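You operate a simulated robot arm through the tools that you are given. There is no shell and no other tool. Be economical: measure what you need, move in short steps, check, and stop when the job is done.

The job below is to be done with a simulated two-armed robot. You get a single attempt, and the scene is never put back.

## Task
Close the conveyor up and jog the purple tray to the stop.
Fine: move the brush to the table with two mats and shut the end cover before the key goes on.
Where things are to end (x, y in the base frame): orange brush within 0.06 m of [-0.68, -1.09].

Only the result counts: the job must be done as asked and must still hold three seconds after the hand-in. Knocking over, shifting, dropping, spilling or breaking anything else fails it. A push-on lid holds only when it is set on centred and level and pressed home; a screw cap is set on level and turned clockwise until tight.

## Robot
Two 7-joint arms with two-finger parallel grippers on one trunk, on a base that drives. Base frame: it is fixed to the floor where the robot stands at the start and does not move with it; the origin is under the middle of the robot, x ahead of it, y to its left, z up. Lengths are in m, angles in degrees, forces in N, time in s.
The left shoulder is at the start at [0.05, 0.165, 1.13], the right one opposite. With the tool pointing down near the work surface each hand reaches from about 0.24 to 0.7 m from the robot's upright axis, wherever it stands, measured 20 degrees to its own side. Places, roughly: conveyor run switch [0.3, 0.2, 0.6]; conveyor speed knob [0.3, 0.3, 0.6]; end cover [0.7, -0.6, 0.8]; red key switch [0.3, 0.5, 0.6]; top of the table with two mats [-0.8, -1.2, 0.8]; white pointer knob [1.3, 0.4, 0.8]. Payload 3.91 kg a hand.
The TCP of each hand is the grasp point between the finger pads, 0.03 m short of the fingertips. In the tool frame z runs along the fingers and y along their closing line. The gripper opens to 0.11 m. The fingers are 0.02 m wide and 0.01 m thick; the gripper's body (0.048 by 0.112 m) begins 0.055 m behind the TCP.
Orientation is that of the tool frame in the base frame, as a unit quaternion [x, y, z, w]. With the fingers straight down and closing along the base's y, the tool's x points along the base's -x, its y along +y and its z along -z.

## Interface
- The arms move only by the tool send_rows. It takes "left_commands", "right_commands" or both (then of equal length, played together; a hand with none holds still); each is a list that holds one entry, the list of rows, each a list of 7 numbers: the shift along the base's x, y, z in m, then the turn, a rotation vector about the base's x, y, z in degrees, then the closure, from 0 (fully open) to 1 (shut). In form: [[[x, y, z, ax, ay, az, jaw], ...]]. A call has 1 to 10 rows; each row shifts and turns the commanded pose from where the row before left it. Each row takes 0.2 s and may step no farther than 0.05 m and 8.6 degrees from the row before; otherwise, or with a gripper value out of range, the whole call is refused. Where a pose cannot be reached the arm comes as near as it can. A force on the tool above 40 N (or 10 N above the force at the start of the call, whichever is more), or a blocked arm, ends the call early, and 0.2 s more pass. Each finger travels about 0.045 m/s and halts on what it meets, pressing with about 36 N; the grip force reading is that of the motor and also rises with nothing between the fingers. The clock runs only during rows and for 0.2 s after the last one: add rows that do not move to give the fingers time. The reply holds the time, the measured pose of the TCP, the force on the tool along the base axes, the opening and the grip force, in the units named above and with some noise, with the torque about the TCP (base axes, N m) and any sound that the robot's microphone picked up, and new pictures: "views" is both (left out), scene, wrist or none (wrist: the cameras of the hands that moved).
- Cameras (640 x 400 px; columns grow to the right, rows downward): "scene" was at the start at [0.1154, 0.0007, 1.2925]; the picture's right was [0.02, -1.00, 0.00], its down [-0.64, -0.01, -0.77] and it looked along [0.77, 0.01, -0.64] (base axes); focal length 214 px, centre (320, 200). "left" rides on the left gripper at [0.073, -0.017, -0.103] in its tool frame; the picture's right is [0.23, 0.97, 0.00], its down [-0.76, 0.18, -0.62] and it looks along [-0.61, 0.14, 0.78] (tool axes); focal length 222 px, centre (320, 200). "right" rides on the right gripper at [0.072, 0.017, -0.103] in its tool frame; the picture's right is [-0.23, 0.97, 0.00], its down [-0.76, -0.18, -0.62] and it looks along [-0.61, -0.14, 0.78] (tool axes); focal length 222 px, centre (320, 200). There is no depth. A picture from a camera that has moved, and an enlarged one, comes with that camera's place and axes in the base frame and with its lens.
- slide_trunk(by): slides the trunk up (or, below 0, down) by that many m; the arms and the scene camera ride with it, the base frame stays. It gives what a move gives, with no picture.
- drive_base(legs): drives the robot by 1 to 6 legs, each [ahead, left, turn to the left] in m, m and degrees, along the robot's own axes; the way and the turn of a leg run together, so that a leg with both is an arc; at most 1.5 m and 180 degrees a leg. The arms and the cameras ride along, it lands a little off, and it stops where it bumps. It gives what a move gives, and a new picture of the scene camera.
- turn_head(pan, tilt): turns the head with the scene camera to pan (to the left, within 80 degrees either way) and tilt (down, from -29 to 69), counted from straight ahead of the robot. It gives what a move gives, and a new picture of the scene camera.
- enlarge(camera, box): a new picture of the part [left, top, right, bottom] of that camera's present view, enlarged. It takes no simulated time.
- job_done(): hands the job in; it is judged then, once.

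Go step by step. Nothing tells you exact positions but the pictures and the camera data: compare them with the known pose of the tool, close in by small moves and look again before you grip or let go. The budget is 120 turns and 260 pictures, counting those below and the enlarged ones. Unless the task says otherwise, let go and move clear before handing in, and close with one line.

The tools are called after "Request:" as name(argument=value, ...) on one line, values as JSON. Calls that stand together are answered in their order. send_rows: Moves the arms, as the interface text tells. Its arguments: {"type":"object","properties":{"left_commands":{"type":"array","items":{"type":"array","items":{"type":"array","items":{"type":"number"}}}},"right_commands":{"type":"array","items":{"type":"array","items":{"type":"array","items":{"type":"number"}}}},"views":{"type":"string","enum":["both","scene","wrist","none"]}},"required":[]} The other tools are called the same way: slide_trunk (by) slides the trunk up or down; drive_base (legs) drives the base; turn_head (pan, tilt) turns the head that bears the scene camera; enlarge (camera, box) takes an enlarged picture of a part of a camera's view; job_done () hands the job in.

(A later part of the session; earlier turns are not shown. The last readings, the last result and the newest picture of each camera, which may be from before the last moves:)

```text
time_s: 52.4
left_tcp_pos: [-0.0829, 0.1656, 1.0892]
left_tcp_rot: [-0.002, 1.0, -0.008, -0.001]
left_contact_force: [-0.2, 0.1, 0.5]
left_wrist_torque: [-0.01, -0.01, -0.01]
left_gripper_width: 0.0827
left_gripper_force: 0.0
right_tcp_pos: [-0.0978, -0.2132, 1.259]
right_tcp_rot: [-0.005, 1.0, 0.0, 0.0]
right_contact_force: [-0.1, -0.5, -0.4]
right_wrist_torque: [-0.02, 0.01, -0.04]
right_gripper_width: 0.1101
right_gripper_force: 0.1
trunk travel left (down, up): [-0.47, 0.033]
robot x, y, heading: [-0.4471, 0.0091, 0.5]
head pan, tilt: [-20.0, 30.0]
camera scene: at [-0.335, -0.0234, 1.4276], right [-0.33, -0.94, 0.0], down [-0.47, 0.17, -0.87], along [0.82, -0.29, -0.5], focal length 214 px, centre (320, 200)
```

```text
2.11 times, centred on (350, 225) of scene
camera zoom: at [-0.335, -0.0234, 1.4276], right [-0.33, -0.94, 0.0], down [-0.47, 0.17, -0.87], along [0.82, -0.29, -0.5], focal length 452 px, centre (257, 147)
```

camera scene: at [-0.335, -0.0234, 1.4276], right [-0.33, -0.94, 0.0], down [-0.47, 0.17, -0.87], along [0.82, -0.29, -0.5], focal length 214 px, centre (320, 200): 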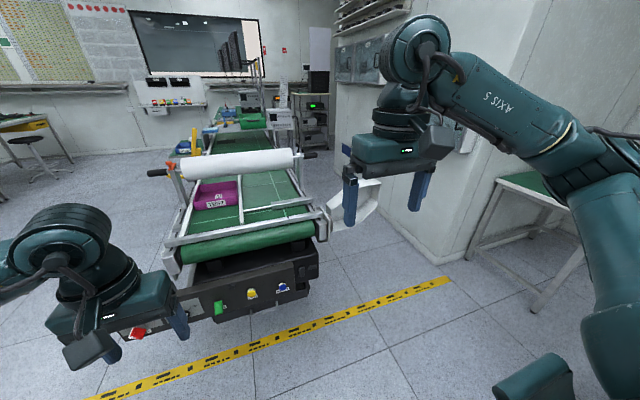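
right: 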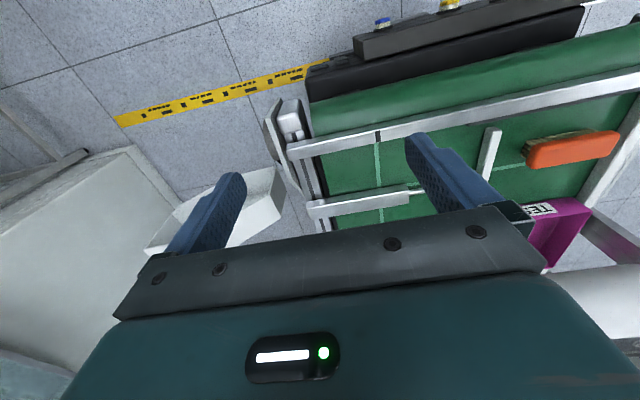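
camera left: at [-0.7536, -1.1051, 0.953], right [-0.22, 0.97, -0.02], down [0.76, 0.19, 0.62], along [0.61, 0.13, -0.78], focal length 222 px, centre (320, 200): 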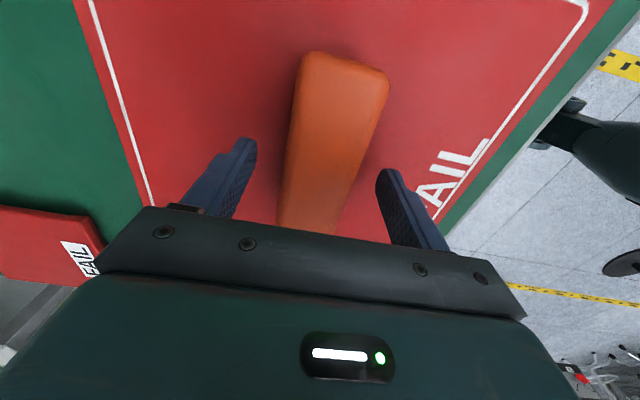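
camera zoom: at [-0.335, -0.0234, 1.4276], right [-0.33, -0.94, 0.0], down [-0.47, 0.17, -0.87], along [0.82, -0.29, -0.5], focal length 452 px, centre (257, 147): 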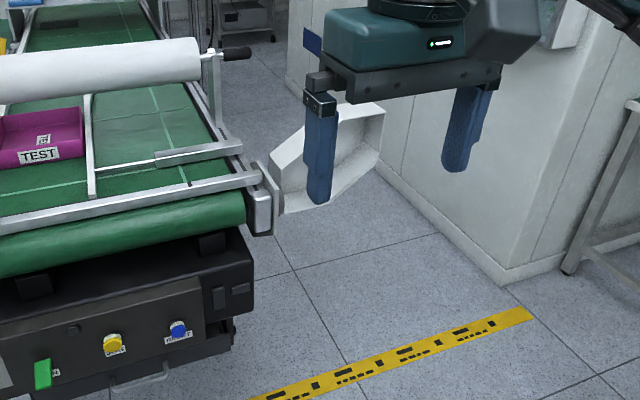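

From here I check the panel labels before approaching the cover.

Request:
turn_head(pan=0, tilt=35)

Request:
enlarge(camera="scene", box=[200, 200, 420, 330])

Request:
enlarge(camera="scene", box=[250, 80, 450, 210])

```text
time_s: 53.2
left_tcp_pos: [-0.0834, 0.1665, 1.0902]
left_tcp_rot: [-0.003, 1.0, -0.008, 0.001]
left_contact_force: [-0.1, -0.3, 0.6]
left_wrist_torque: [-0.01, 0.0, 0.03]
left_gripper_width: 0.0825
left_gripper_force: 0.0
right_tcp_pos: [-0.0968, -0.2135, 1.2581]
right_tcp_rot: [-0.006, 1.0, 0.0, 0.0]
right_contact_force: [-0.1, 0.6, -0.1]
right_wrist_torque: [-0.01, 0.02, 0.02]
right_gripper_width: 0.11
right_gripper_force: 0.0
trunk travel left (down, up): [-0.47, 0.033]
robot x, y, heading: [-0.4514, 0.0089, 0.6]
head pan, tilt: [0.0, 35.0]
camera scene: at [-0.3323, 0.0075, 1.4199], right [0.01, -1.0, 0.0], down [-0.57, -0.01, -0.82], along [0.82, 0.01, -0.57], focal length 214 px, centre (320, 200)
```

scene: 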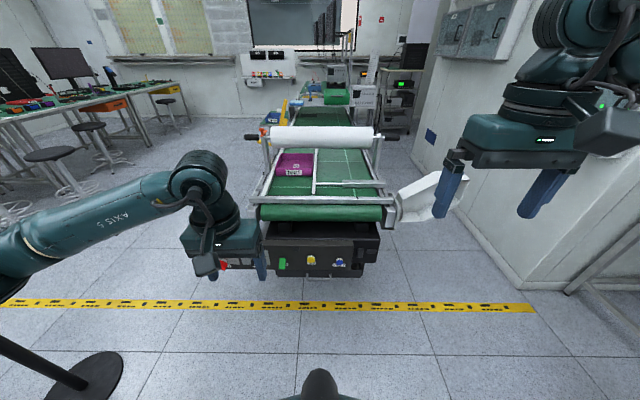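

```text
2.91 times, centred on (310, 265) of scene
camera zoom: at [-0.3323, 0.0075, 1.4199], right [0.01, -1.0, 0.0], down [-0.57, -0.01, -0.82], along [0.82, 0.01, -0.57], focal length 624 px, centre (349, 11)
```

zoom: 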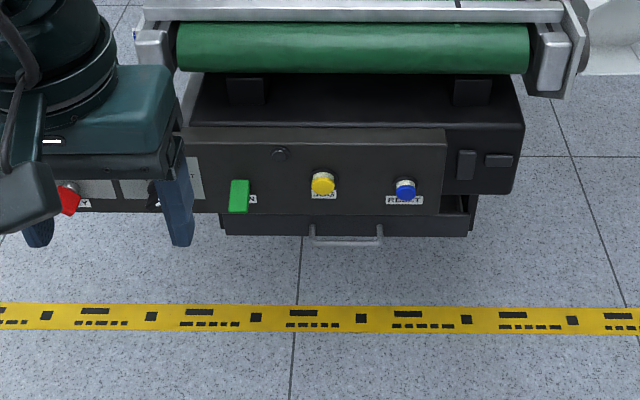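

```text
3.08 times, centred on (350, 145) of scene
camera zoom: at [-0.3323, 0.0075, 1.4199], right [0.01, -1.0, 0.0], down [-0.57, -0.01, -0.82], along [0.82, 0.01, -0.57], focal length 660 px, centre (228, 369)
```

zoom: 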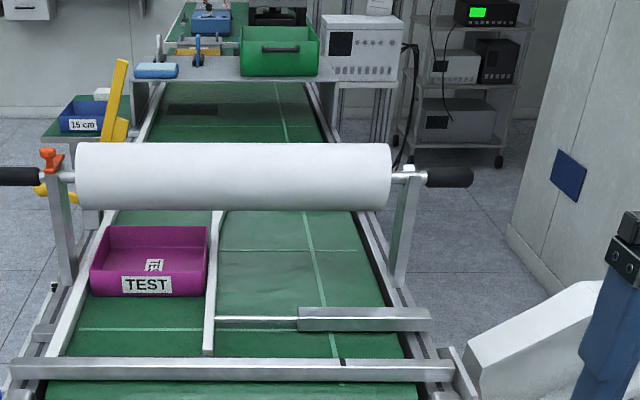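

The panel has RUN (green), JOG (yellow) and RESET (blue), with key and speed at the left. Now I move closer to the end cover at the right corner.

Request:
drive_base(legs=[[0, -0.46, -0.6], [0.33, 0, 0]])

Request:
turn_head(pan=5, tilt=45)

Request:
enlarge(camera="scene", box=[200, 70, 460, 270])

Request:
enlarge(camera="right", box=[0, 0, 640, 400])

```text
time_s: 59.6
left_tcp_pos: [0.25, -0.2998, 1.0885]
left_tcp_rot: [0.005, 1.0, -0.009, -0.001]
left_contact_force: [0.4, 0.2, 0.3]
left_wrist_torque: [0.0, 0.02, -0.01]
left_gripper_width: 0.0826
left_gripper_force: 0.1
right_tcp_pos: [0.2309, -0.6817, 1.2595]
right_tcp_rot: [0.001, 1.0, 0.0, 0.001]
right_contact_force: [0.8, 0.2, 0.2]
right_wrist_torque: [0.0, 0.02, 0.01]
right_gripper_width: 0.1101
right_gripper_force: 0.1
trunk travel left (down, up): [-0.47, 0.033]
robot x, y, heading: [-0.1206, -0.4503, -0.2]
head pan, tilt: [0.0, 35.0]
camera scene: at [-0.0014, -0.456, 1.4198], right [0.0, -1.0, 0.0], down [-0.57, 0.0, -0.82], along [0.82, 0.0, -0.57], focal length 214 px, centre (320, 200)
```

scene: 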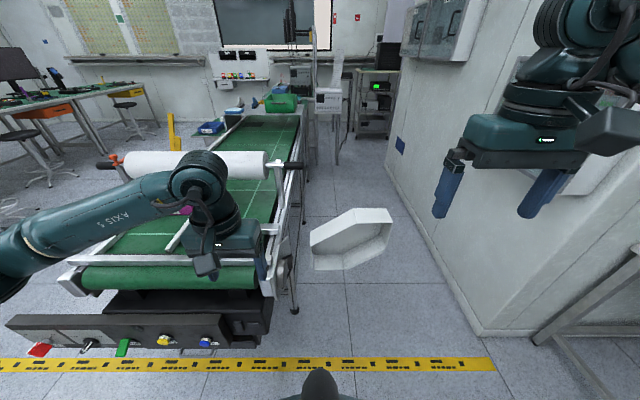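

```text
time_s: 60.3
left_tcp_pos: [0.2497, -0.3005, 1.0895]
left_tcp_rot: [0.004, 1.0, -0.008, 0.0]
left_contact_force: [0.3, 0.1, 0.6]
left_wrist_torque: [-0.03, 0.0, 0.03]
left_gripper_width: 0.0825
left_gripper_force: 0.1
right_tcp_pos: [0.2294, -0.6802, 1.2584]
right_tcp_rot: [0.002, 1.0, 0.001, 0.001]
right_contact_force: [-0.1, -0.6, -0.5]
right_wrist_torque: [0.01, 0.02, 0.0]
right_gripper_width: 0.11
right_gripper_force: 0.0
trunk travel left (down, up): [-0.47, 0.033]
robot x, y, heading: [-0.1159, -0.4522, -0.5]
head pan, tilt: [5.0, 45.0]
camera scene: at [-0.0092, -0.4489, 1.4051], right [0.08, -1.0, 0.0], down [-0.7, -0.06, -0.71], along [0.7, 0.06, -0.71], focal length 214 px, centre (320, 200)
```

scene: 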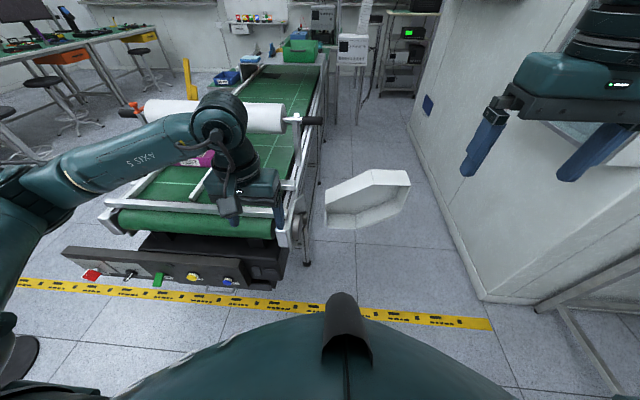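

```text
2.00 times, centred on (330, 170) of scene
camera zoom: at [-0.0092, -0.4489, 1.4051], right [0.08, -1.0, 0.0], down [-0.7, -0.06, -0.71], along [0.7, 0.06, -0.71], focal length 429 px, centre (300, 260)
```

zoom: 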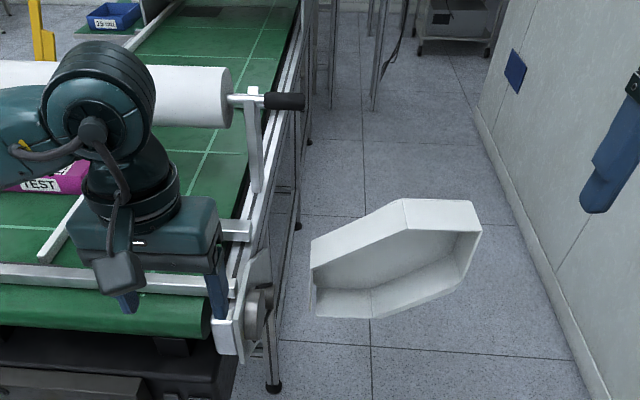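

```text
1.00 times, centred on (320, 200) of right (not enlarged: the box is as wide or as high as the picture)
camera zoom: at [0.1552, -0.6636, 1.3618], right [0.23, 0.97, 0.0], down [0.76, -0.18, 0.62], along [0.61, -0.14, -0.78], focal length 222 px, centre (320, 200)
```

zoom: 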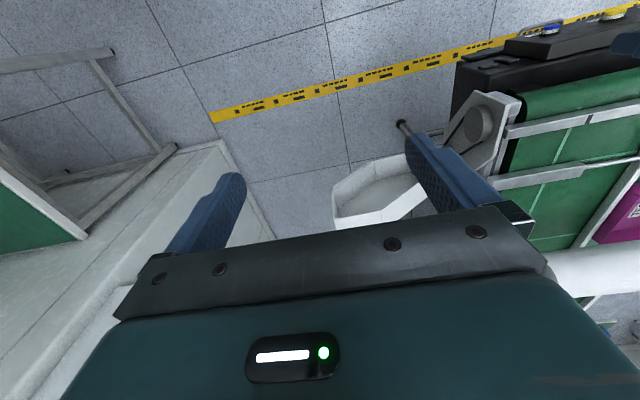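

The cover is a shallow guard on a vertical hinge at the conveyor's right corner. It stands swung out, hollow toward me, and should close over the side plate boss near [0.44,-0.34]. I move to the right so the left hand can reach behind it.

Request:
drive_base(legs=[[0, -0.4, 0], [0.2, 0, 0]])

Request:
turn_head(pan=40, tilt=45)

Request:
enlarge(camera="left", box=[0, 0, 640, 400])

```text
time_s: 65.5
left_tcp_pos: [0.4495, -0.703, 1.0889]
left_tcp_rot: [0.005, 1.0, -0.009, 0.0]
left_contact_force: [-0.8, 0.9, -0.2]
left_wrist_torque: [0.01, 0.0, -0.02]
left_gripper_width: 0.0825
left_gripper_force: 0.2
right_tcp_pos: [0.4291, -1.0833, 1.2576]
right_tcp_rot: [0.002, 1.0, 0.0, 0.0]
right_contact_force: [0.1, -0.1, 0.2]
right_wrist_torque: [0.02, 0.02, 0.03]
right_gripper_width: 0.1101
right_gripper_force: 0.0
trunk travel left (down, up): [-0.47, 0.033]
robot x, y, heading: [0.079, -0.8566, -0.4]
head pan, tilt: [5.0, 45.0]
camera scene: at [0.1909, -0.8514, 1.405], right [0.08, -1.0, 0.0], down [-0.71, -0.06, -0.71], along [0.7, 0.06, -0.71], focal length 214 px, centre (320, 200)
```

scene: 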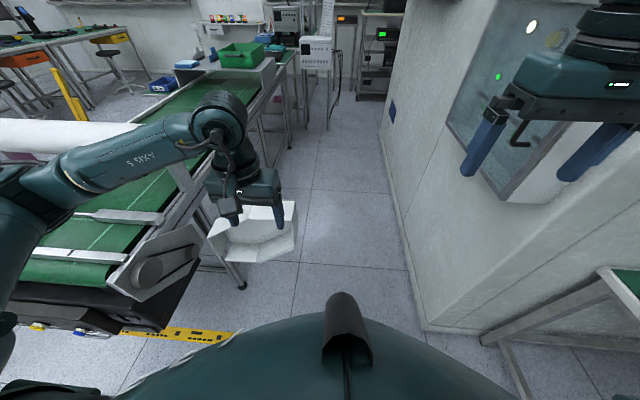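

```text
time_s: 66.6
left_tcp_pos: [0.4485, -0.7035, 1.0893]
left_tcp_rot: [0.005, 1.0, -0.009, 0.0]
left_contact_force: [-0.5, 0.1, 0.3]
left_wrist_torque: [-0.02, -0.04, 0.01]
left_gripper_width: 0.0823
left_gripper_force: 0.1
right_tcp_pos: [0.4293, -1.083, 1.2584]
right_tcp_rot: [0.002, 1.0, 0.0, 0.0]
right_contact_force: [1.4, -0.2, -0.1]
right_wrist_torque: [0.03, -0.01, -0.03]
right_gripper_width: 0.1102
right_gripper_force: 0.1
trunk travel left (down, up): [-0.47, 0.033]
robot x, y, heading: [0.081, -0.8567, -0.5]
head pan, tilt: [40.0, 45.0]
camera scene: at [0.1716, -0.8062, 1.405], right [0.64, -0.77, 0.0], down [-0.54, -0.45, -0.71], along [0.54, 0.45, -0.71], focal length 214 px, centre (320, 200)
```

scene: 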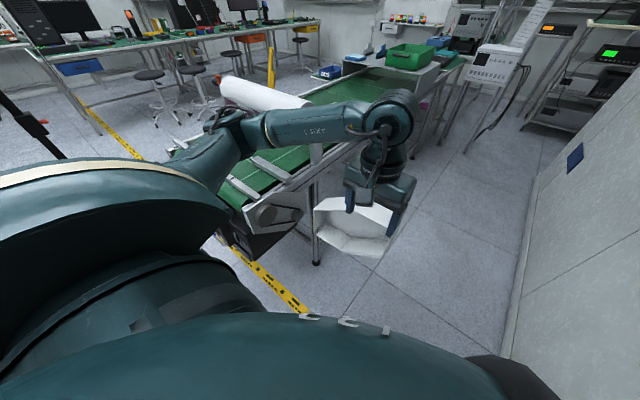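

```text
1.00 times, centred on (320, 200) of left (not enlarged: the box is as wide or as high as the picture)
camera zoom: at [0.3762, -0.7178, 1.193], right [-0.22, 0.98, -0.02], down [0.76, 0.18, 0.62], along [0.61, 0.12, -0.78], focal length 222 px, centre (320, 200)
```

zoom: 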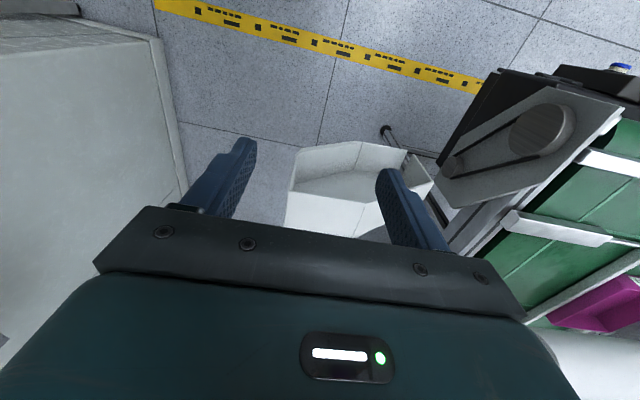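

Request:
enlarge(camera="scene", box=[220, 130, 440, 280])

Request:
enlarge(camera="left", box=[240, 60, 640, 310])

```text
2.67 times, centred on (330, 205) of scene
camera zoom: at [0.1716, -0.8062, 1.405], right [0.64, -0.77, 0.0], down [-0.54, -0.45, -0.71], along [0.54, 0.45, -0.71], focal length 572 px, centre (293, 187)
```

zoom: 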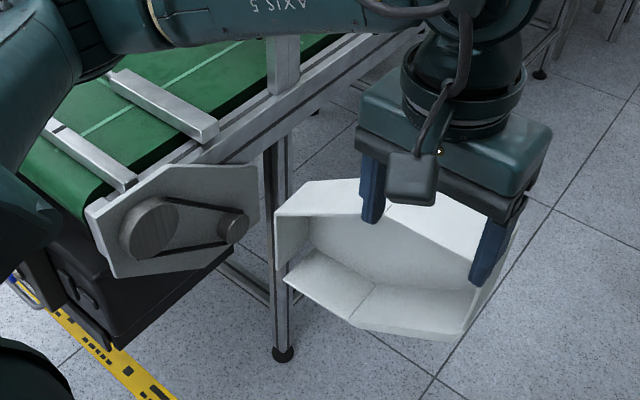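

```text
1.60 times, centred on (440, 185) of left
camera zoom: at [0.3762, -0.7178, 1.193], right [-0.22, 0.98, -0.02], down [0.76, 0.18, 0.62], along [0.61, 0.12, -0.78], focal length 355 px, centre (128, 224)
```

zoom: 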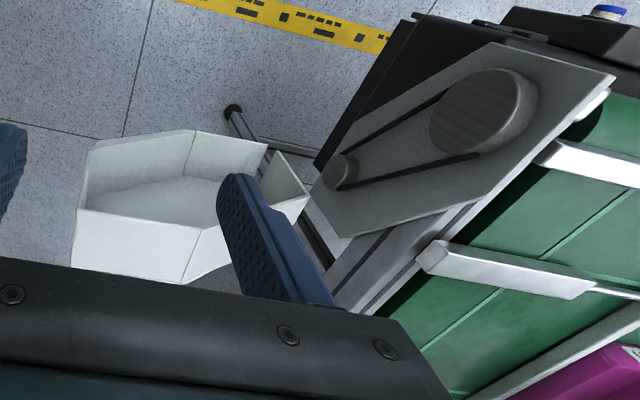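

The drive belt plate and its guard are clear: the hinge is near [0.62,-0.40] and the cover points along -y, hollow toward me. I drive 0.15 m ahead and bring the closed left hand high behind it.

Request:
drive_base(legs=[[0.15, 0, 0.5]])

Request:
send_rows(left_commands=[[[0.04, -0.02, 0, 0, 0, 0, 0.6], [0.04, -0.02, 0, 0, 0, 0, 0.8], [0.04, -0.02, 0, 0, 0, 0, 1], [0.04, -0.01, 0, 0, 0, 0, 1], [0.04, 0, 0, 0, 0, 0, 1], [0.03, 0, 0, 0, 0, 0, 1]]])

Request:
enlarge(camera="scene", box=[170, 100, 440, 290])

```text
time_s: 67.9
left_tcp_pos: [0.5958, -0.7001, 1.09]
left_tcp_rot: [0.001, 1.0, -0.008, 0.0]
left_contact_force: [0.6, -1.1, 0.3]
left_wrist_torque: [0.01, 0.02, 0.0]
left_gripper_width: 0.0822
left_gripper_force: 0.1
right_tcp_pos: [0.5796, -1.0805, 1.2577]
right_tcp_rot: [-0.002, 1.0, 0.0, 0.0]
right_contact_force: [0.4, 0.1, -0.2]
right_wrist_torque: [0.0, 0.0, -0.02]
right_gripper_width: 0.11
right_gripper_force: 0.1
trunk travel left (down, up): [-0.47, 0.033]
robot x, y, heading: [0.2252, -0.8513, 0.4]
head pan, tilt: [40.0, 45.0]
camera scene: at [0.3201, -0.8052, 1.405], right [0.65, -0.76, 0.0], down [-0.54, -0.46, -0.71], along [0.54, 0.46, -0.71], focal length 214 px, centre (320, 200)
```

scene: 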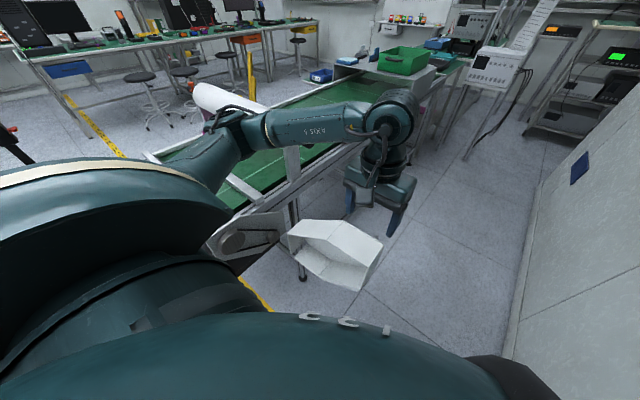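

```text
time_s: 69.3
left_tcp_pos: [0.8265, -0.7699, 1.0905]
left_tcp_rot: [0.001, 1.0, -0.009, 0.0]
left_contact_force: [0.4, 0.4, -0.4]
left_wrist_torque: [0.0, 0.03, 0.04]
left_gripper_width: 0.0002
left_gripper_force: 35.7
right_tcp_pos: [0.5784, -1.0803, 1.2583]
right_tcp_rot: [-0.003, 1.0, 0.0, 0.002]
right_contact_force: [0.0, 0.6, 0.6]
right_wrist_torque: [0.02, -0.02, 0.0]
right_gripper_width: 0.1098
right_gripper_force: 0.0
trunk travel left (down, up): [-0.47, 0.033]
robot x, y, heading: [0.227, -0.858, 0.2]
head pan, tilt: [40.0, 45.0]
camera scene: at [0.3194, -0.8058, 1.405], right [0.65, -0.76, 0.0], down [-0.54, -0.46, -0.71], along [0.54, 0.46, -0.71], focal length 214 px, centre (320, 200)
camera left: at [0.754, -0.7853, 1.1941], right [-0.22, 0.97, -0.02], down [0.76, 0.19, 0.62], along [0.61, 0.13, -0.78], focal length 222 px, centre (320, 200)
```

scene: 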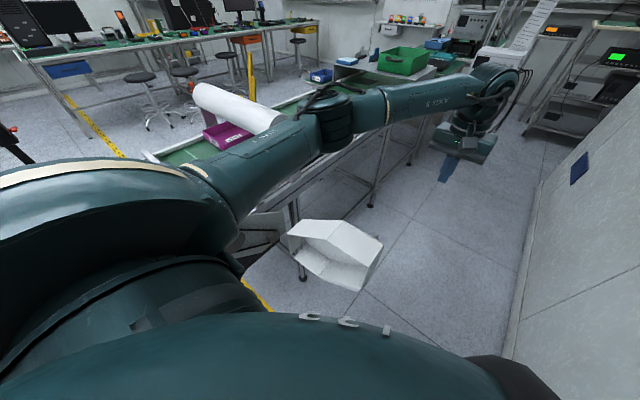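
left: 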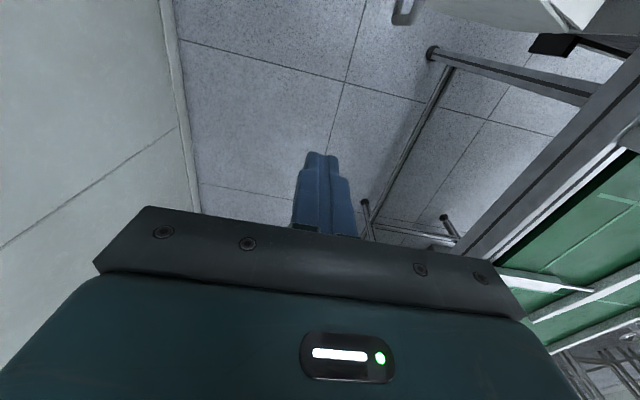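

```text
2.11 times, centred on (305, 195) of scene
camera zoom: at [0.3194, -0.8058, 1.405], right [0.65, -0.76, 0.0], down [-0.54, -0.46, -0.71], along [0.54, 0.46, -0.71], focal length 452 px, centre (352, 210)
```

zoom: 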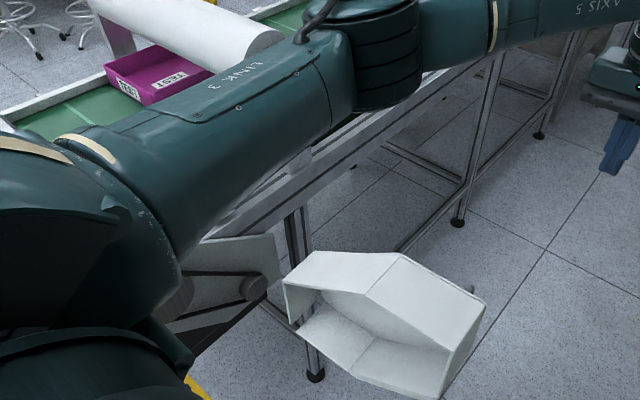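

The cover's back face is at x≈0.72–0.75 and its top at z≈0.85. I lower the closed hand behind it at [0.84,-0.61].

Request:
send_rows(left_commands=[[[0.005, 0.04, 0, 0, 0, 0, 1], [0.005, 0.04, 0, 0, 0, 0, 1], [0, 0.04, -0.02, 0, 0, 0, 1], [0, 0.04, -0.04, 0, 0, 0, 1], [0, 0, -0.04, 0, 0, 0, 1], [0, 0, -0.04, 0, 0, 0, 1], [0, 0, -0.04, 0, 0, 0, 1], [0, 0, -0.04, 0, 0, 0, 1]]])

Request:
enlarge(camera="scene", box=[220, 130, 490, 310])

```text
refused: row 4 steps farther than a row can; nothing moved
```

```text
2.22 times, centred on (355, 220) of scene
camera zoom: at [0.3194, -0.8058, 1.405], right [0.65, -0.76, 0.0], down [-0.54, -0.46, -0.71], along [0.54, 0.46, -0.71], focal length 477 px, centre (242, 156)
```

zoom: 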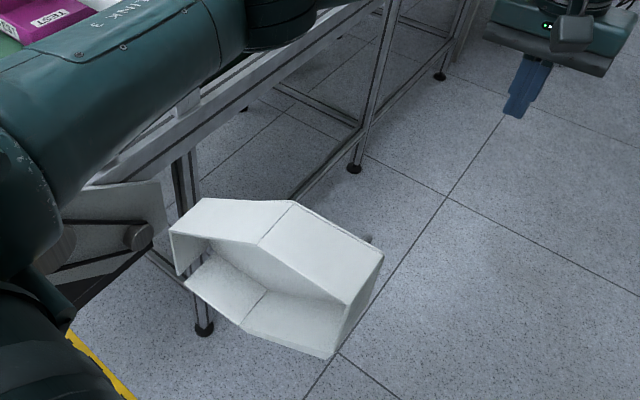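

Request:
send_rows(left_commands=[[[0.005, 0.04, 0, 0, 0, 0, 1], [0.005, 0.04, 0, 0, 0, 0, 1], [0, 0.04, -0.02, 0, 0, 0, 1], [0, 0.04, -0.02, 0, 0, 0, 1], [0, 0, -0.045, 0, 0, 0, 1], [0, 0, -0.045, 0, 0, 0, 1], [0, 0, -0.045, 0, 0, 0, 1], [0, 0, -0.045, 0, 0, 0, 1]]])

Request:
enlarge(camera="scene", box=[220, 130, 490, 310])

```text
time_s: 71.1
left_tcp_pos: [0.8353, -0.6085, 0.8705]
left_tcp_rot: [0.001, 1.0, -0.008, 0.0]
left_contact_force: [0.2, 1.0, -0.1]
left_wrist_torque: [-0.01, 0.02, 0.0]
left_gripper_width: 0.0
left_gripper_force: 35.9
right_tcp_pos: [0.5783, -1.0813, 1.2593]
right_tcp_rot: [-0.003, 1.0, 0.0, 0.0]
right_contact_force: [-0.5, 0.2, -0.7]
right_wrist_torque: [-0.02, 0.01, 0.02]
right_gripper_width: 0.1099
right_gripper_force: 0.1
trunk travel left (down, up): [-0.47, 0.033]
robot x, y, heading: [0.2263, -0.8556, 0.3]
head pan, tilt: [40.0, 45.0]
camera scene: at [0.3195, -0.8053, 1.4051], right [0.65, -0.76, 0.0], down [-0.54, -0.46, -0.71], along [0.54, 0.46, -0.71], focal length 214 px, centre (320, 200)
camera left: at [0.7624, -0.6245, 0.9735], right [-0.23, 0.97, -0.02], down [0.76, 0.19, 0.62], along [0.61, 0.13, -0.78], focal length 222 px, centre (320, 200)
```

scene: 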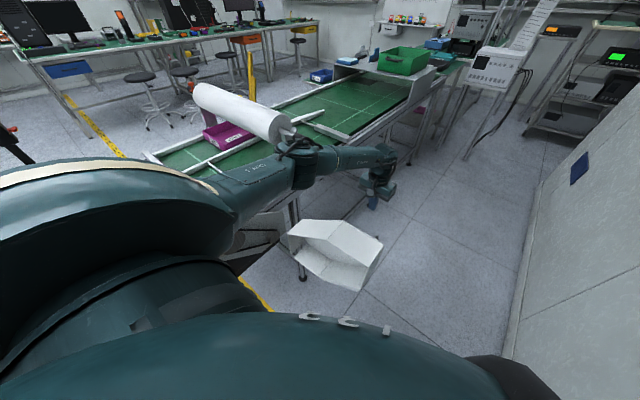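
left: 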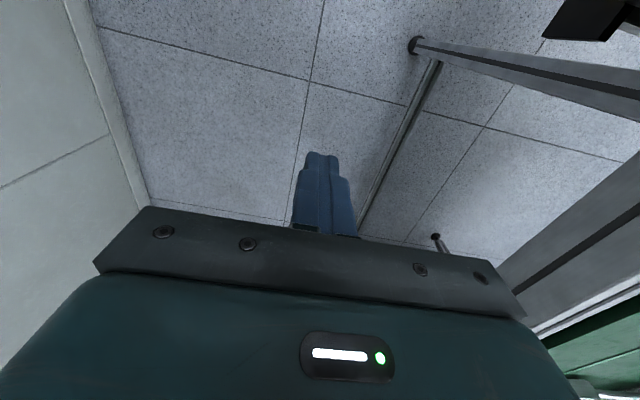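

```text
2.22 times, centred on (355, 220) of scene
camera zoom: at [0.3195, -0.8053, 1.4051], right [0.65, -0.76, 0.0], down [-0.54, -0.46, -0.71], along [0.54, 0.46, -0.71], focal length 477 px, centre (242, 156)
```

zoom: 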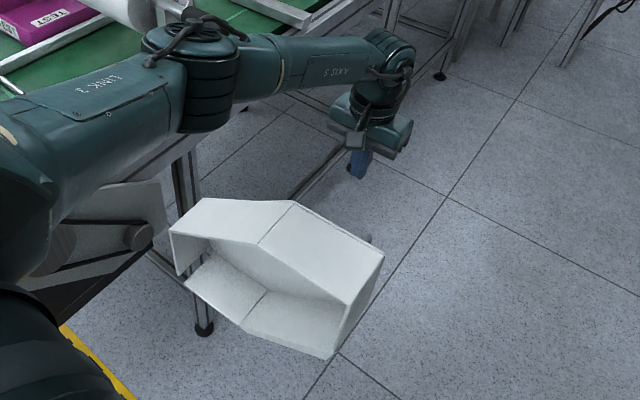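

The cover's back plane is at about x=0.69 and its top runs from 0.84 to 0.91, so z=0.87 overlaps it well while the camera clears. I push in -x and look.

Request:
send_rows(left_commands=[[[-0.04, 0, 0, 0, 0, 0, 1], [-0.04, 0, 0, 0, 0, 0, 1], [-0.03, -0.005, 0, 0, 0, 0, 1], [-0.03, -0.005, 0, 0, 0, 0, 1], [-0.03, -0.005, 0, 0, 0, 0, 1], [-0.02, -0.005, 0, 0, 0, 0, 1]]])

Request:
enlarge(camera="scene", box=[200, 130, 470, 310])

```text
time_s: 72.5
left_tcp_pos: [0.6442, -0.6305, 0.8695]
left_tcp_rot: [0.001, 1.0, -0.009, 0.0]
left_contact_force: [0.3, 0.1, 0.1]
left_wrist_torque: [-0.02, -0.01, 0.0]
left_gripper_width: 0.0
left_gripper_force: 36.0
right_tcp_pos: [0.5776, -1.0807, 1.2592]
right_tcp_rot: [-0.003, 1.0, 0.0, 0.001]
right_contact_force: [0.8, 0.6, 0.2]
right_wrist_torque: [0.02, 0.01, 0.0]
right_gripper_width: 0.1102
right_gripper_force: 0.0
trunk travel left (down, up): [-0.47, 0.033]
robot x, y, heading: [0.2297, -0.8578, 0.2]
head pan, tilt: [40.0, 45.0]
camera scene: at [0.319, -0.8053, 1.4051], right [0.65, -0.76, 0.0], down [-0.54, -0.46, -0.71], along [0.54, 0.46, -0.71], focal length 214 px, centre (320, 200)
camera left: at [0.5718, -0.6449, 0.9739], right [-0.23, 0.97, -0.02], down [0.76, 0.19, 0.62], along [0.61, 0.13, -0.78], focal length 222 px, centre (320, 200)
```

scene: 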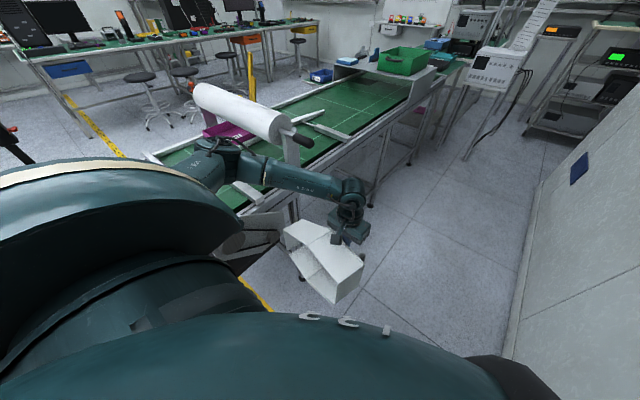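
left: 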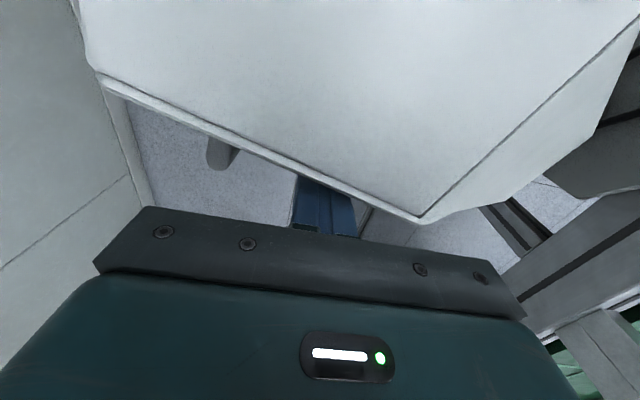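

```text
2.22 times, centred on (335, 220) of scene
camera zoom: at [0.319, -0.8053, 1.4051], right [0.65, -0.76, 0.0], down [-0.54, -0.46, -0.71], along [0.54, 0.46, -0.71], focal length 477 px, centre (287, 156)
```

zoom: 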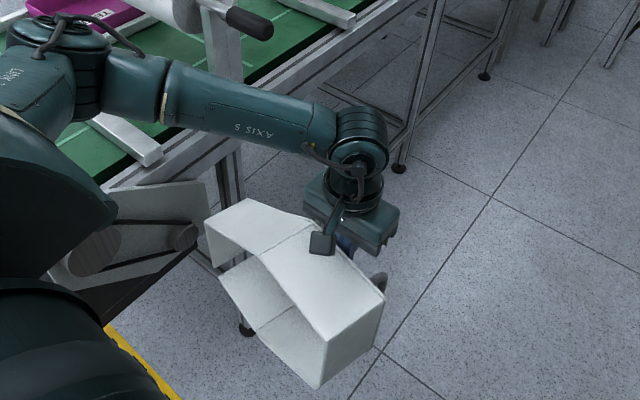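

The cover swings freely. I continue along the arc.

Request:
send_rows(left_commands=[[[-0.03, -0.003, 0, 0, 0, 0, 1], [-0.03, 0, 0, 0, 0, 0, 1], [-0.03, 0.005, 0, 0, 0, 0, 1], [-0.03, 0.008, 0, 0, 0, 0, 1]]])

Request:
enlarge(camera="scene", box=[200, 130, 470, 310])

```text
time_s: 73.5
left_tcp_pos: [0.526, -0.6185, 0.8693]
left_tcp_rot: [0.001, 1.0, -0.008, 0.001]
left_contact_force: [2.1, 3.6, 1.4]
left_wrist_torque: [0.03, 0.03, -0.03]
left_gripper_width: 0.0
left_gripper_force: 36.1
right_tcp_pos: [0.5791, -1.0786, 1.2574]
right_tcp_rot: [-0.003, 1.0, 0.0, 0.001]
right_contact_force: [-0.4, 0.2, -0.8]
right_wrist_torque: [-0.01, 0.02, -0.03]
right_gripper_width: 0.11
right_gripper_force: 0.0
trunk travel left (down, up): [-0.47, 0.033]
robot x, y, heading: [0.2299, -0.8581, -0.0]
head pan, tilt: [40.0, 45.0]
camera scene: at [0.319, -0.8044, 1.4051], right [0.65, -0.76, 0.0], down [-0.54, -0.46, -0.71], along [0.54, 0.46, -0.71], focal length 214 px, centre (320, 200)
camera left: at [0.4528, -0.6335, 0.9731], right [-0.23, 0.97, -0.02], down [0.76, 0.19, 0.62], along [0.61, 0.13, -0.78], focal length 222 px, centre (320, 200)
```

scene: 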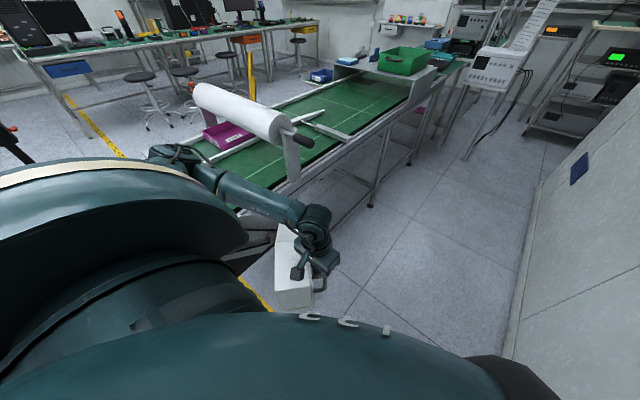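
left: 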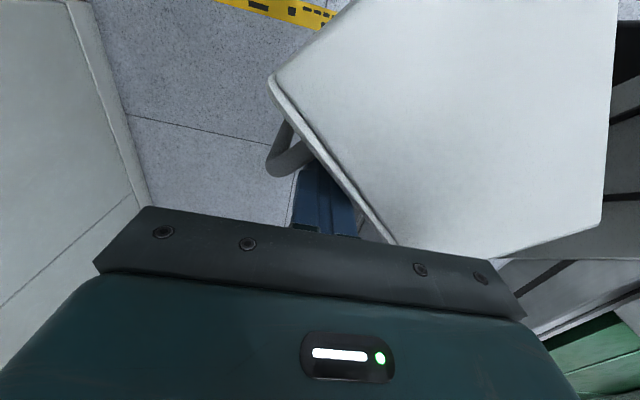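

```text
2.22 times, centred on (335, 220) of scene
camera zoom: at [0.319, -0.8044, 1.4051], right [0.65, -0.76, 0.0], down [-0.54, -0.46, -0.71], along [0.54, 0.46, -0.71], focal length 477 px, centre (287, 156)
```

zoom: 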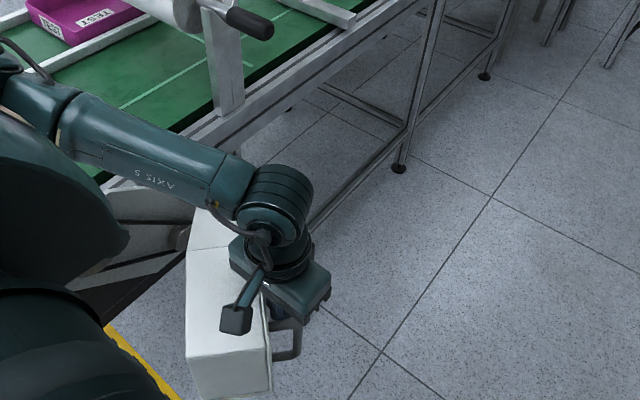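

Request:
send_rows(left_commands=[[[-0.025, 0.015, 0, 0, 0, 0, 1], [-0.025, 0.02, 0, 0, 0, 0, 1], [-0.02, 0.025, 0, 0, 0, 0, 1], [-0.015, 0.025, 0, 0, 0, 0, 1]]])

Request:
enlarge(camera="scene", box=[150, 130, 420, 310])

```text
time_s: 74.5
left_tcp_pos: [0.4473, -0.5333, 0.8704]
left_tcp_rot: [0.002, 1.0, -0.008, 0.007]
left_contact_force: [28.6, 15.9, 17.7]
left_wrist_torque: [0.13, 0.14, 0.13]
left_gripper_width: 0.0001
left_gripper_force: 35.9
right_tcp_pos: [0.5796, -1.0791, 1.2574]
right_tcp_rot: [-0.002, 1.0, 0.0, 0.0]
right_contact_force: [0.1, 0.3, 0.5]
right_wrist_torque: [0.01, 0.02, -0.01]
right_gripper_width: 0.1102
right_gripper_force: 0.1
trunk travel left (down, up): [-0.47, 0.033]
robot x, y, heading: [0.2267, -0.8558, 0.5]
head pan, tilt: [40.0, 45.0]
camera scene: at [0.3215, -0.8046, 1.4048], right [0.65, -0.76, 0.0], down [-0.54, -0.46, -0.71], along [0.54, 0.46, -0.71], focal length 214 px, centre (320, 200)
camera left: at [0.3732, -0.5487, 0.9735], right [-0.22, 0.97, -0.02], down [0.75, 0.18, 0.63], along [0.62, 0.13, -0.78], focal length 222 px, centre (320, 200)
```

scene: 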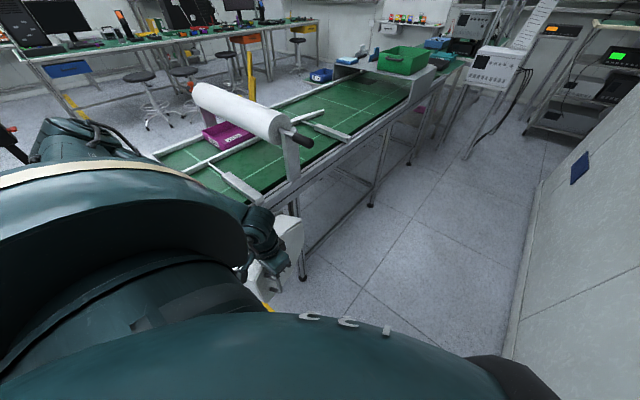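
left: 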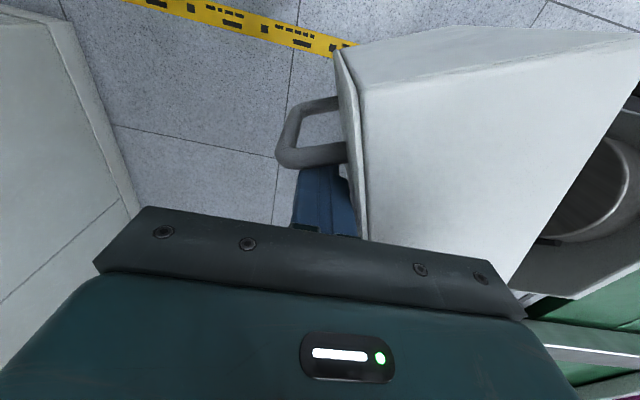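

```text
2.22 times, centred on (285, 220) of scene
camera zoom: at [0.3215, -0.8046, 1.4048], right [0.65, -0.76, 0.0], down [-0.54, -0.46, -0.71], along [0.54, 0.46, -0.71], focal length 477 px, centre (398, 156)
```

zoom: 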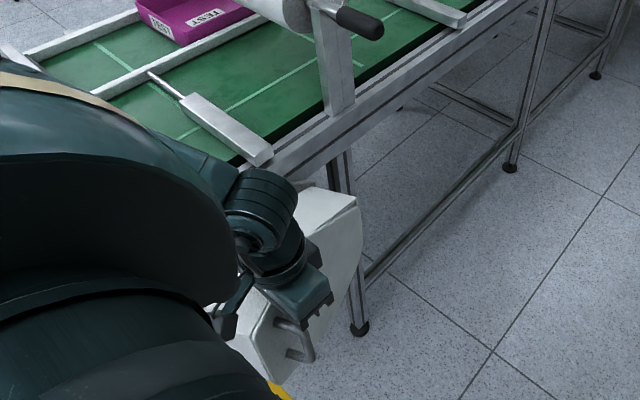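

The cover is most of the way shut, but the finger now drags on the handle. I ease back in +x and push in +y only.

Request:
send_rows(left_commands=[[[0.02, -0.003, 0, 0, 0, 0, 1], [0.01, 0.01, 0, 0, 0, 0, 1], [0, 0.012, 0, 0, 0, 0, 1], [0, 0.012, 0, 0, 0, 0, 1]]])

```text
time_s: 75.5
left_tcp_pos: [0.4702, -0.5033, 0.8683]
left_tcp_rot: [0.0, 1.0, -0.01, -0.001]
left_contact_force: [0.6, -0.2, 0.1]
left_wrist_torque: [-0.03, 0.03, 0.0]
left_gripper_width: 0.0
left_gripper_force: 36.3
right_tcp_pos: [0.5782, -1.0801, 1.2573]
right_tcp_rot: [-0.003, 1.0, 0.0, 0.0]
right_contact_force: [0.3, -0.1, 0.7]
right_wrist_torque: [0.0, 0.01, 0.03]
right_gripper_width: 0.1103
right_gripper_force: 0.0
trunk travel left (down, up): [-0.47, 0.033]
robot x, y, heading: [0.2242, -0.8586, 0.3]
head pan, tilt: [40.0, 45.0]
camera scene: at [0.3192, -0.805, 1.405], right [0.65, -0.76, 0.0], down [-0.54, -0.46, -0.71], along [0.54, 0.46, -0.71], focal length 214 px, centre (320, 200)
camera left: at [0.3977, -0.5186, 0.9733], right [-0.23, 0.97, -0.02], down [0.76, 0.19, 0.62], along [0.61, 0.13, -0.79], focal length 222 px, centre (320, 200)
```

scene: 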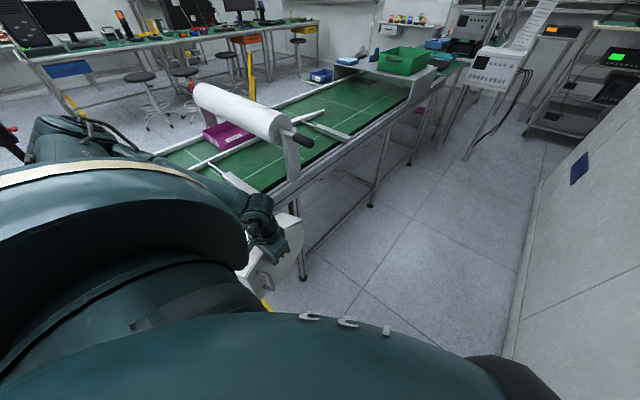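
left: 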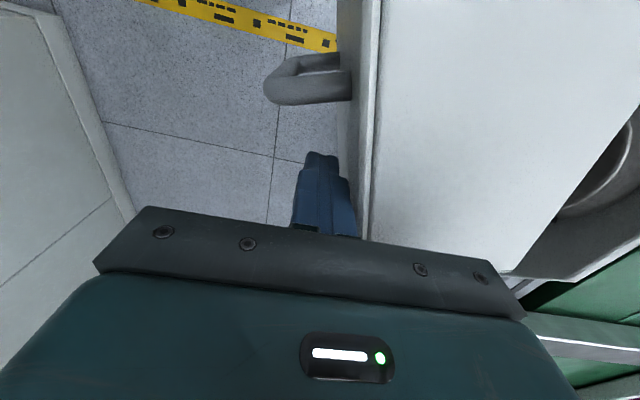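

Request:
send_rows(left_commands=[[[0, 0.015, 0, 0, 0, 0, 1], [0, 0.015, 0, 0, 0, 0, 1], [0, 0.012, 0, 0, 0, 0, 1]]])

```text
time_s: 76.3
left_tcp_pos: [0.4708, -0.4623, 0.8698]
left_tcp_rot: [0.001, 1.0, -0.01, 0.0]
left_contact_force: [0.3, 0.2, -0.3]
left_wrist_torque: [-0.05, 0.01, -0.03]
left_gripper_width: 0.0001
left_gripper_force: 36.1
right_tcp_pos: [0.5793, -1.0792, 1.2585]
right_tcp_rot: [-0.003, 1.0, 0.0, 0.001]
right_contact_force: [-0.3, 0.4, 0.8]
right_wrist_torque: [0.01, 0.03, 0.05]
right_gripper_width: 0.1101
right_gripper_force: 0.1
trunk travel left (down, up): [-0.47, 0.033]
robot x, y, heading: [0.2248, -0.855, 0.4]
head pan, tilt: [40.0, 45.0]
camera scene: at [0.3191, -0.8051, 1.405], right [0.65, -0.76, 0.0], down [-0.54, -0.46, -0.71], along [0.54, 0.46, -0.71], focal length 214 px, centre (320, 200)
camera left: at [0.3979, -0.4771, 0.9733], right [-0.23, 0.97, -0.02], down [0.76, 0.19, 0.62], along [0.61, 0.13, -0.78], focal length 222 px, centre (320, 200)
```

scene: 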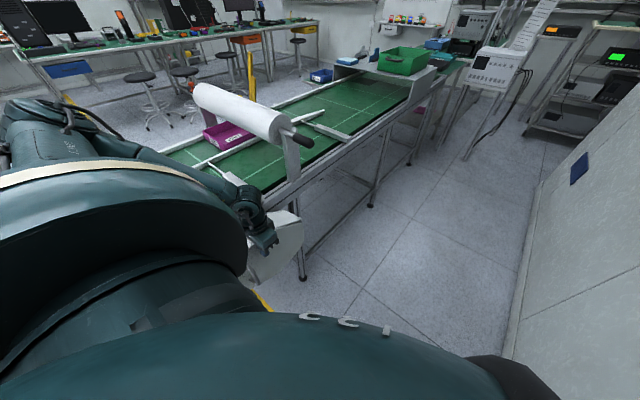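
left: 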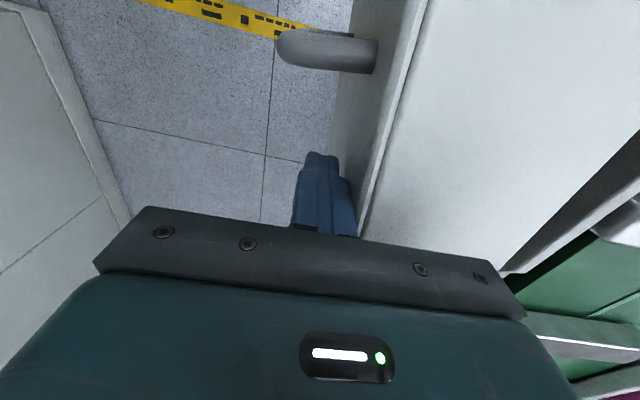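

Request:
send_rows(left_commands=[[[0, 0.012, 0, 0, 0, 0, 1], [0, 0.01, 0, 0, 0, 0, 1], [0, 0.01, 0, 0, 0, 0, 1]]])

Request:
enlarge(camera="scene", box=[180, 150, 360, 310])

```text
time_s: 77.1
left_tcp_pos: [0.4696, -0.4308, 0.87]
left_tcp_rot: [0.001, 1.0, -0.009, 0.0]
left_contact_force: [-0.2, -2.1, -0.1]
left_wrist_torque: [0.08, -0.01, 0.0]
left_gripper_width: 0.0001
left_gripper_force: 36.2
right_tcp_pos: [0.5786, -1.0808, 1.2584]
right_tcp_rot: [-0.002, 1.0, 0.0, 0.0]
right_contact_force: [-0.5, -1.5, 0.5]
right_wrist_torque: [0.04, 0.03, 0.0]
right_gripper_width: 0.1099
right_gripper_force: 0.1
trunk travel left (down, up): [-0.47, 0.033]
robot x, y, heading: [0.2263, -0.8586, 0.3]
head pan, tilt: [40.0, 45.0]
camera scene: at [0.3191, -0.8056, 1.4051], right [0.65, -0.76, 0.0], down [-0.54, -0.46, -0.71], along [0.54, 0.46, -0.71], focal length 214 px, centre (320, 200)
camera left: at [0.398, -0.4454, 0.9732], right [-0.23, 0.97, -0.02], down [0.76, 0.19, 0.62], along [0.61, 0.13, -0.79], focal length 222 px, centre (320, 200)
```

scene: 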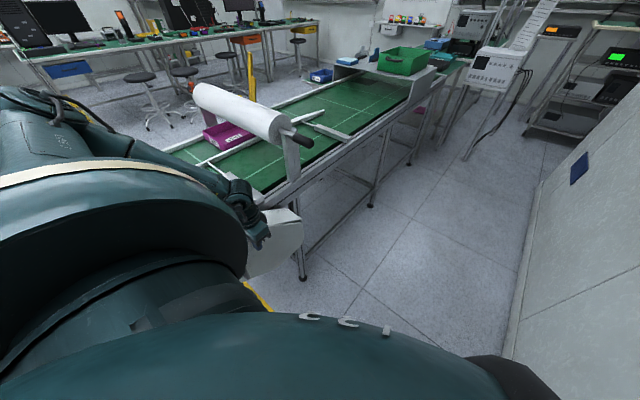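
left: 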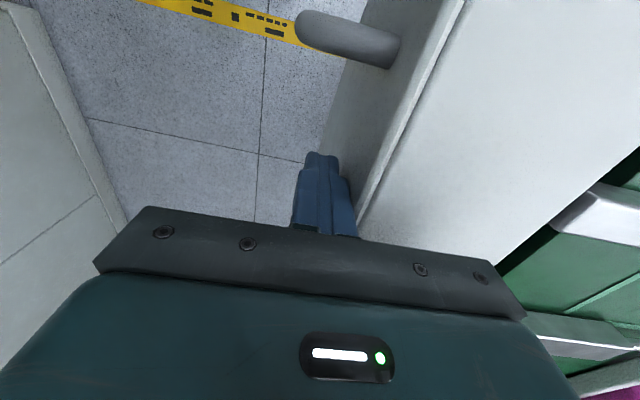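

```text
2.50 times, centred on (270, 230) of scene
camera zoom: at [0.3191, -0.8056, 1.4051], right [0.65, -0.76, 0.0], down [-0.54, -0.46, -0.71], along [0.54, 0.46, -0.71], focal length 536 px, centre (445, 125)
```

zoom: 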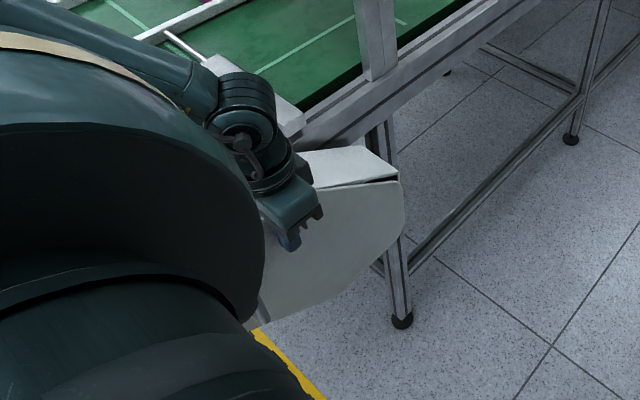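

Request:
send_rows(left_commands=[[[0, 0.01, 0, 0, 0, 0, 1], [0, 0.008, 0, 0, 0, 0, 1], [0, 0.008, 0, 0, 0, 0, 1], [0, 0.008, 0, 0, 0, 0, 1]]], views="wrist")

```text
time_s: 77.7
left_tcp_pos: [0.4711, -0.4305, 0.8691]
left_tcp_rot: [0.004, 1.0, -0.025, 0.0]
left_contact_force: [1.0, -13.5, 4.1]
left_wrist_torque: [0.38, 0.06, 0.07]
left_gripper_width: 0.0
left_gripper_force: 36.2
right_tcp_pos: [0.5787, -1.0808, 1.2601]
right_tcp_rot: [-0.002, 1.0, 0.0, 0.001]
right_contact_force: [0.2, 0.3, 1.0]
right_wrist_torque: [-0.03, -0.04, -0.04]
right_gripper_width: 0.1101
right_gripper_force: 0.0
trunk travel left (down, up): [-0.47, 0.033]
robot x, y, heading: [0.2265, -0.8588, 0.1]
head pan, tilt: [40.0, 45.0]
stopped in row 2 (left hand): the force on the tool passed its limit at 46 N (the readings are from after the stop); the commanded pose is now the measured one
camera left: at [0.398, -0.4424, 0.9726], right [-0.22, 0.97, -0.05], down [0.76, 0.2, 0.61], along [0.61, 0.1, -0.79], focal length 222 px, centre (320, 200)
```

left: 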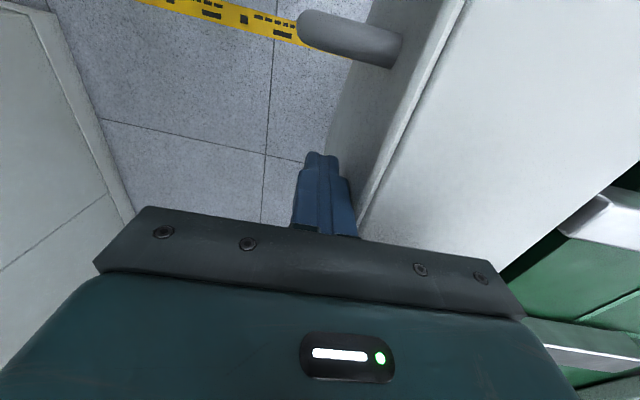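

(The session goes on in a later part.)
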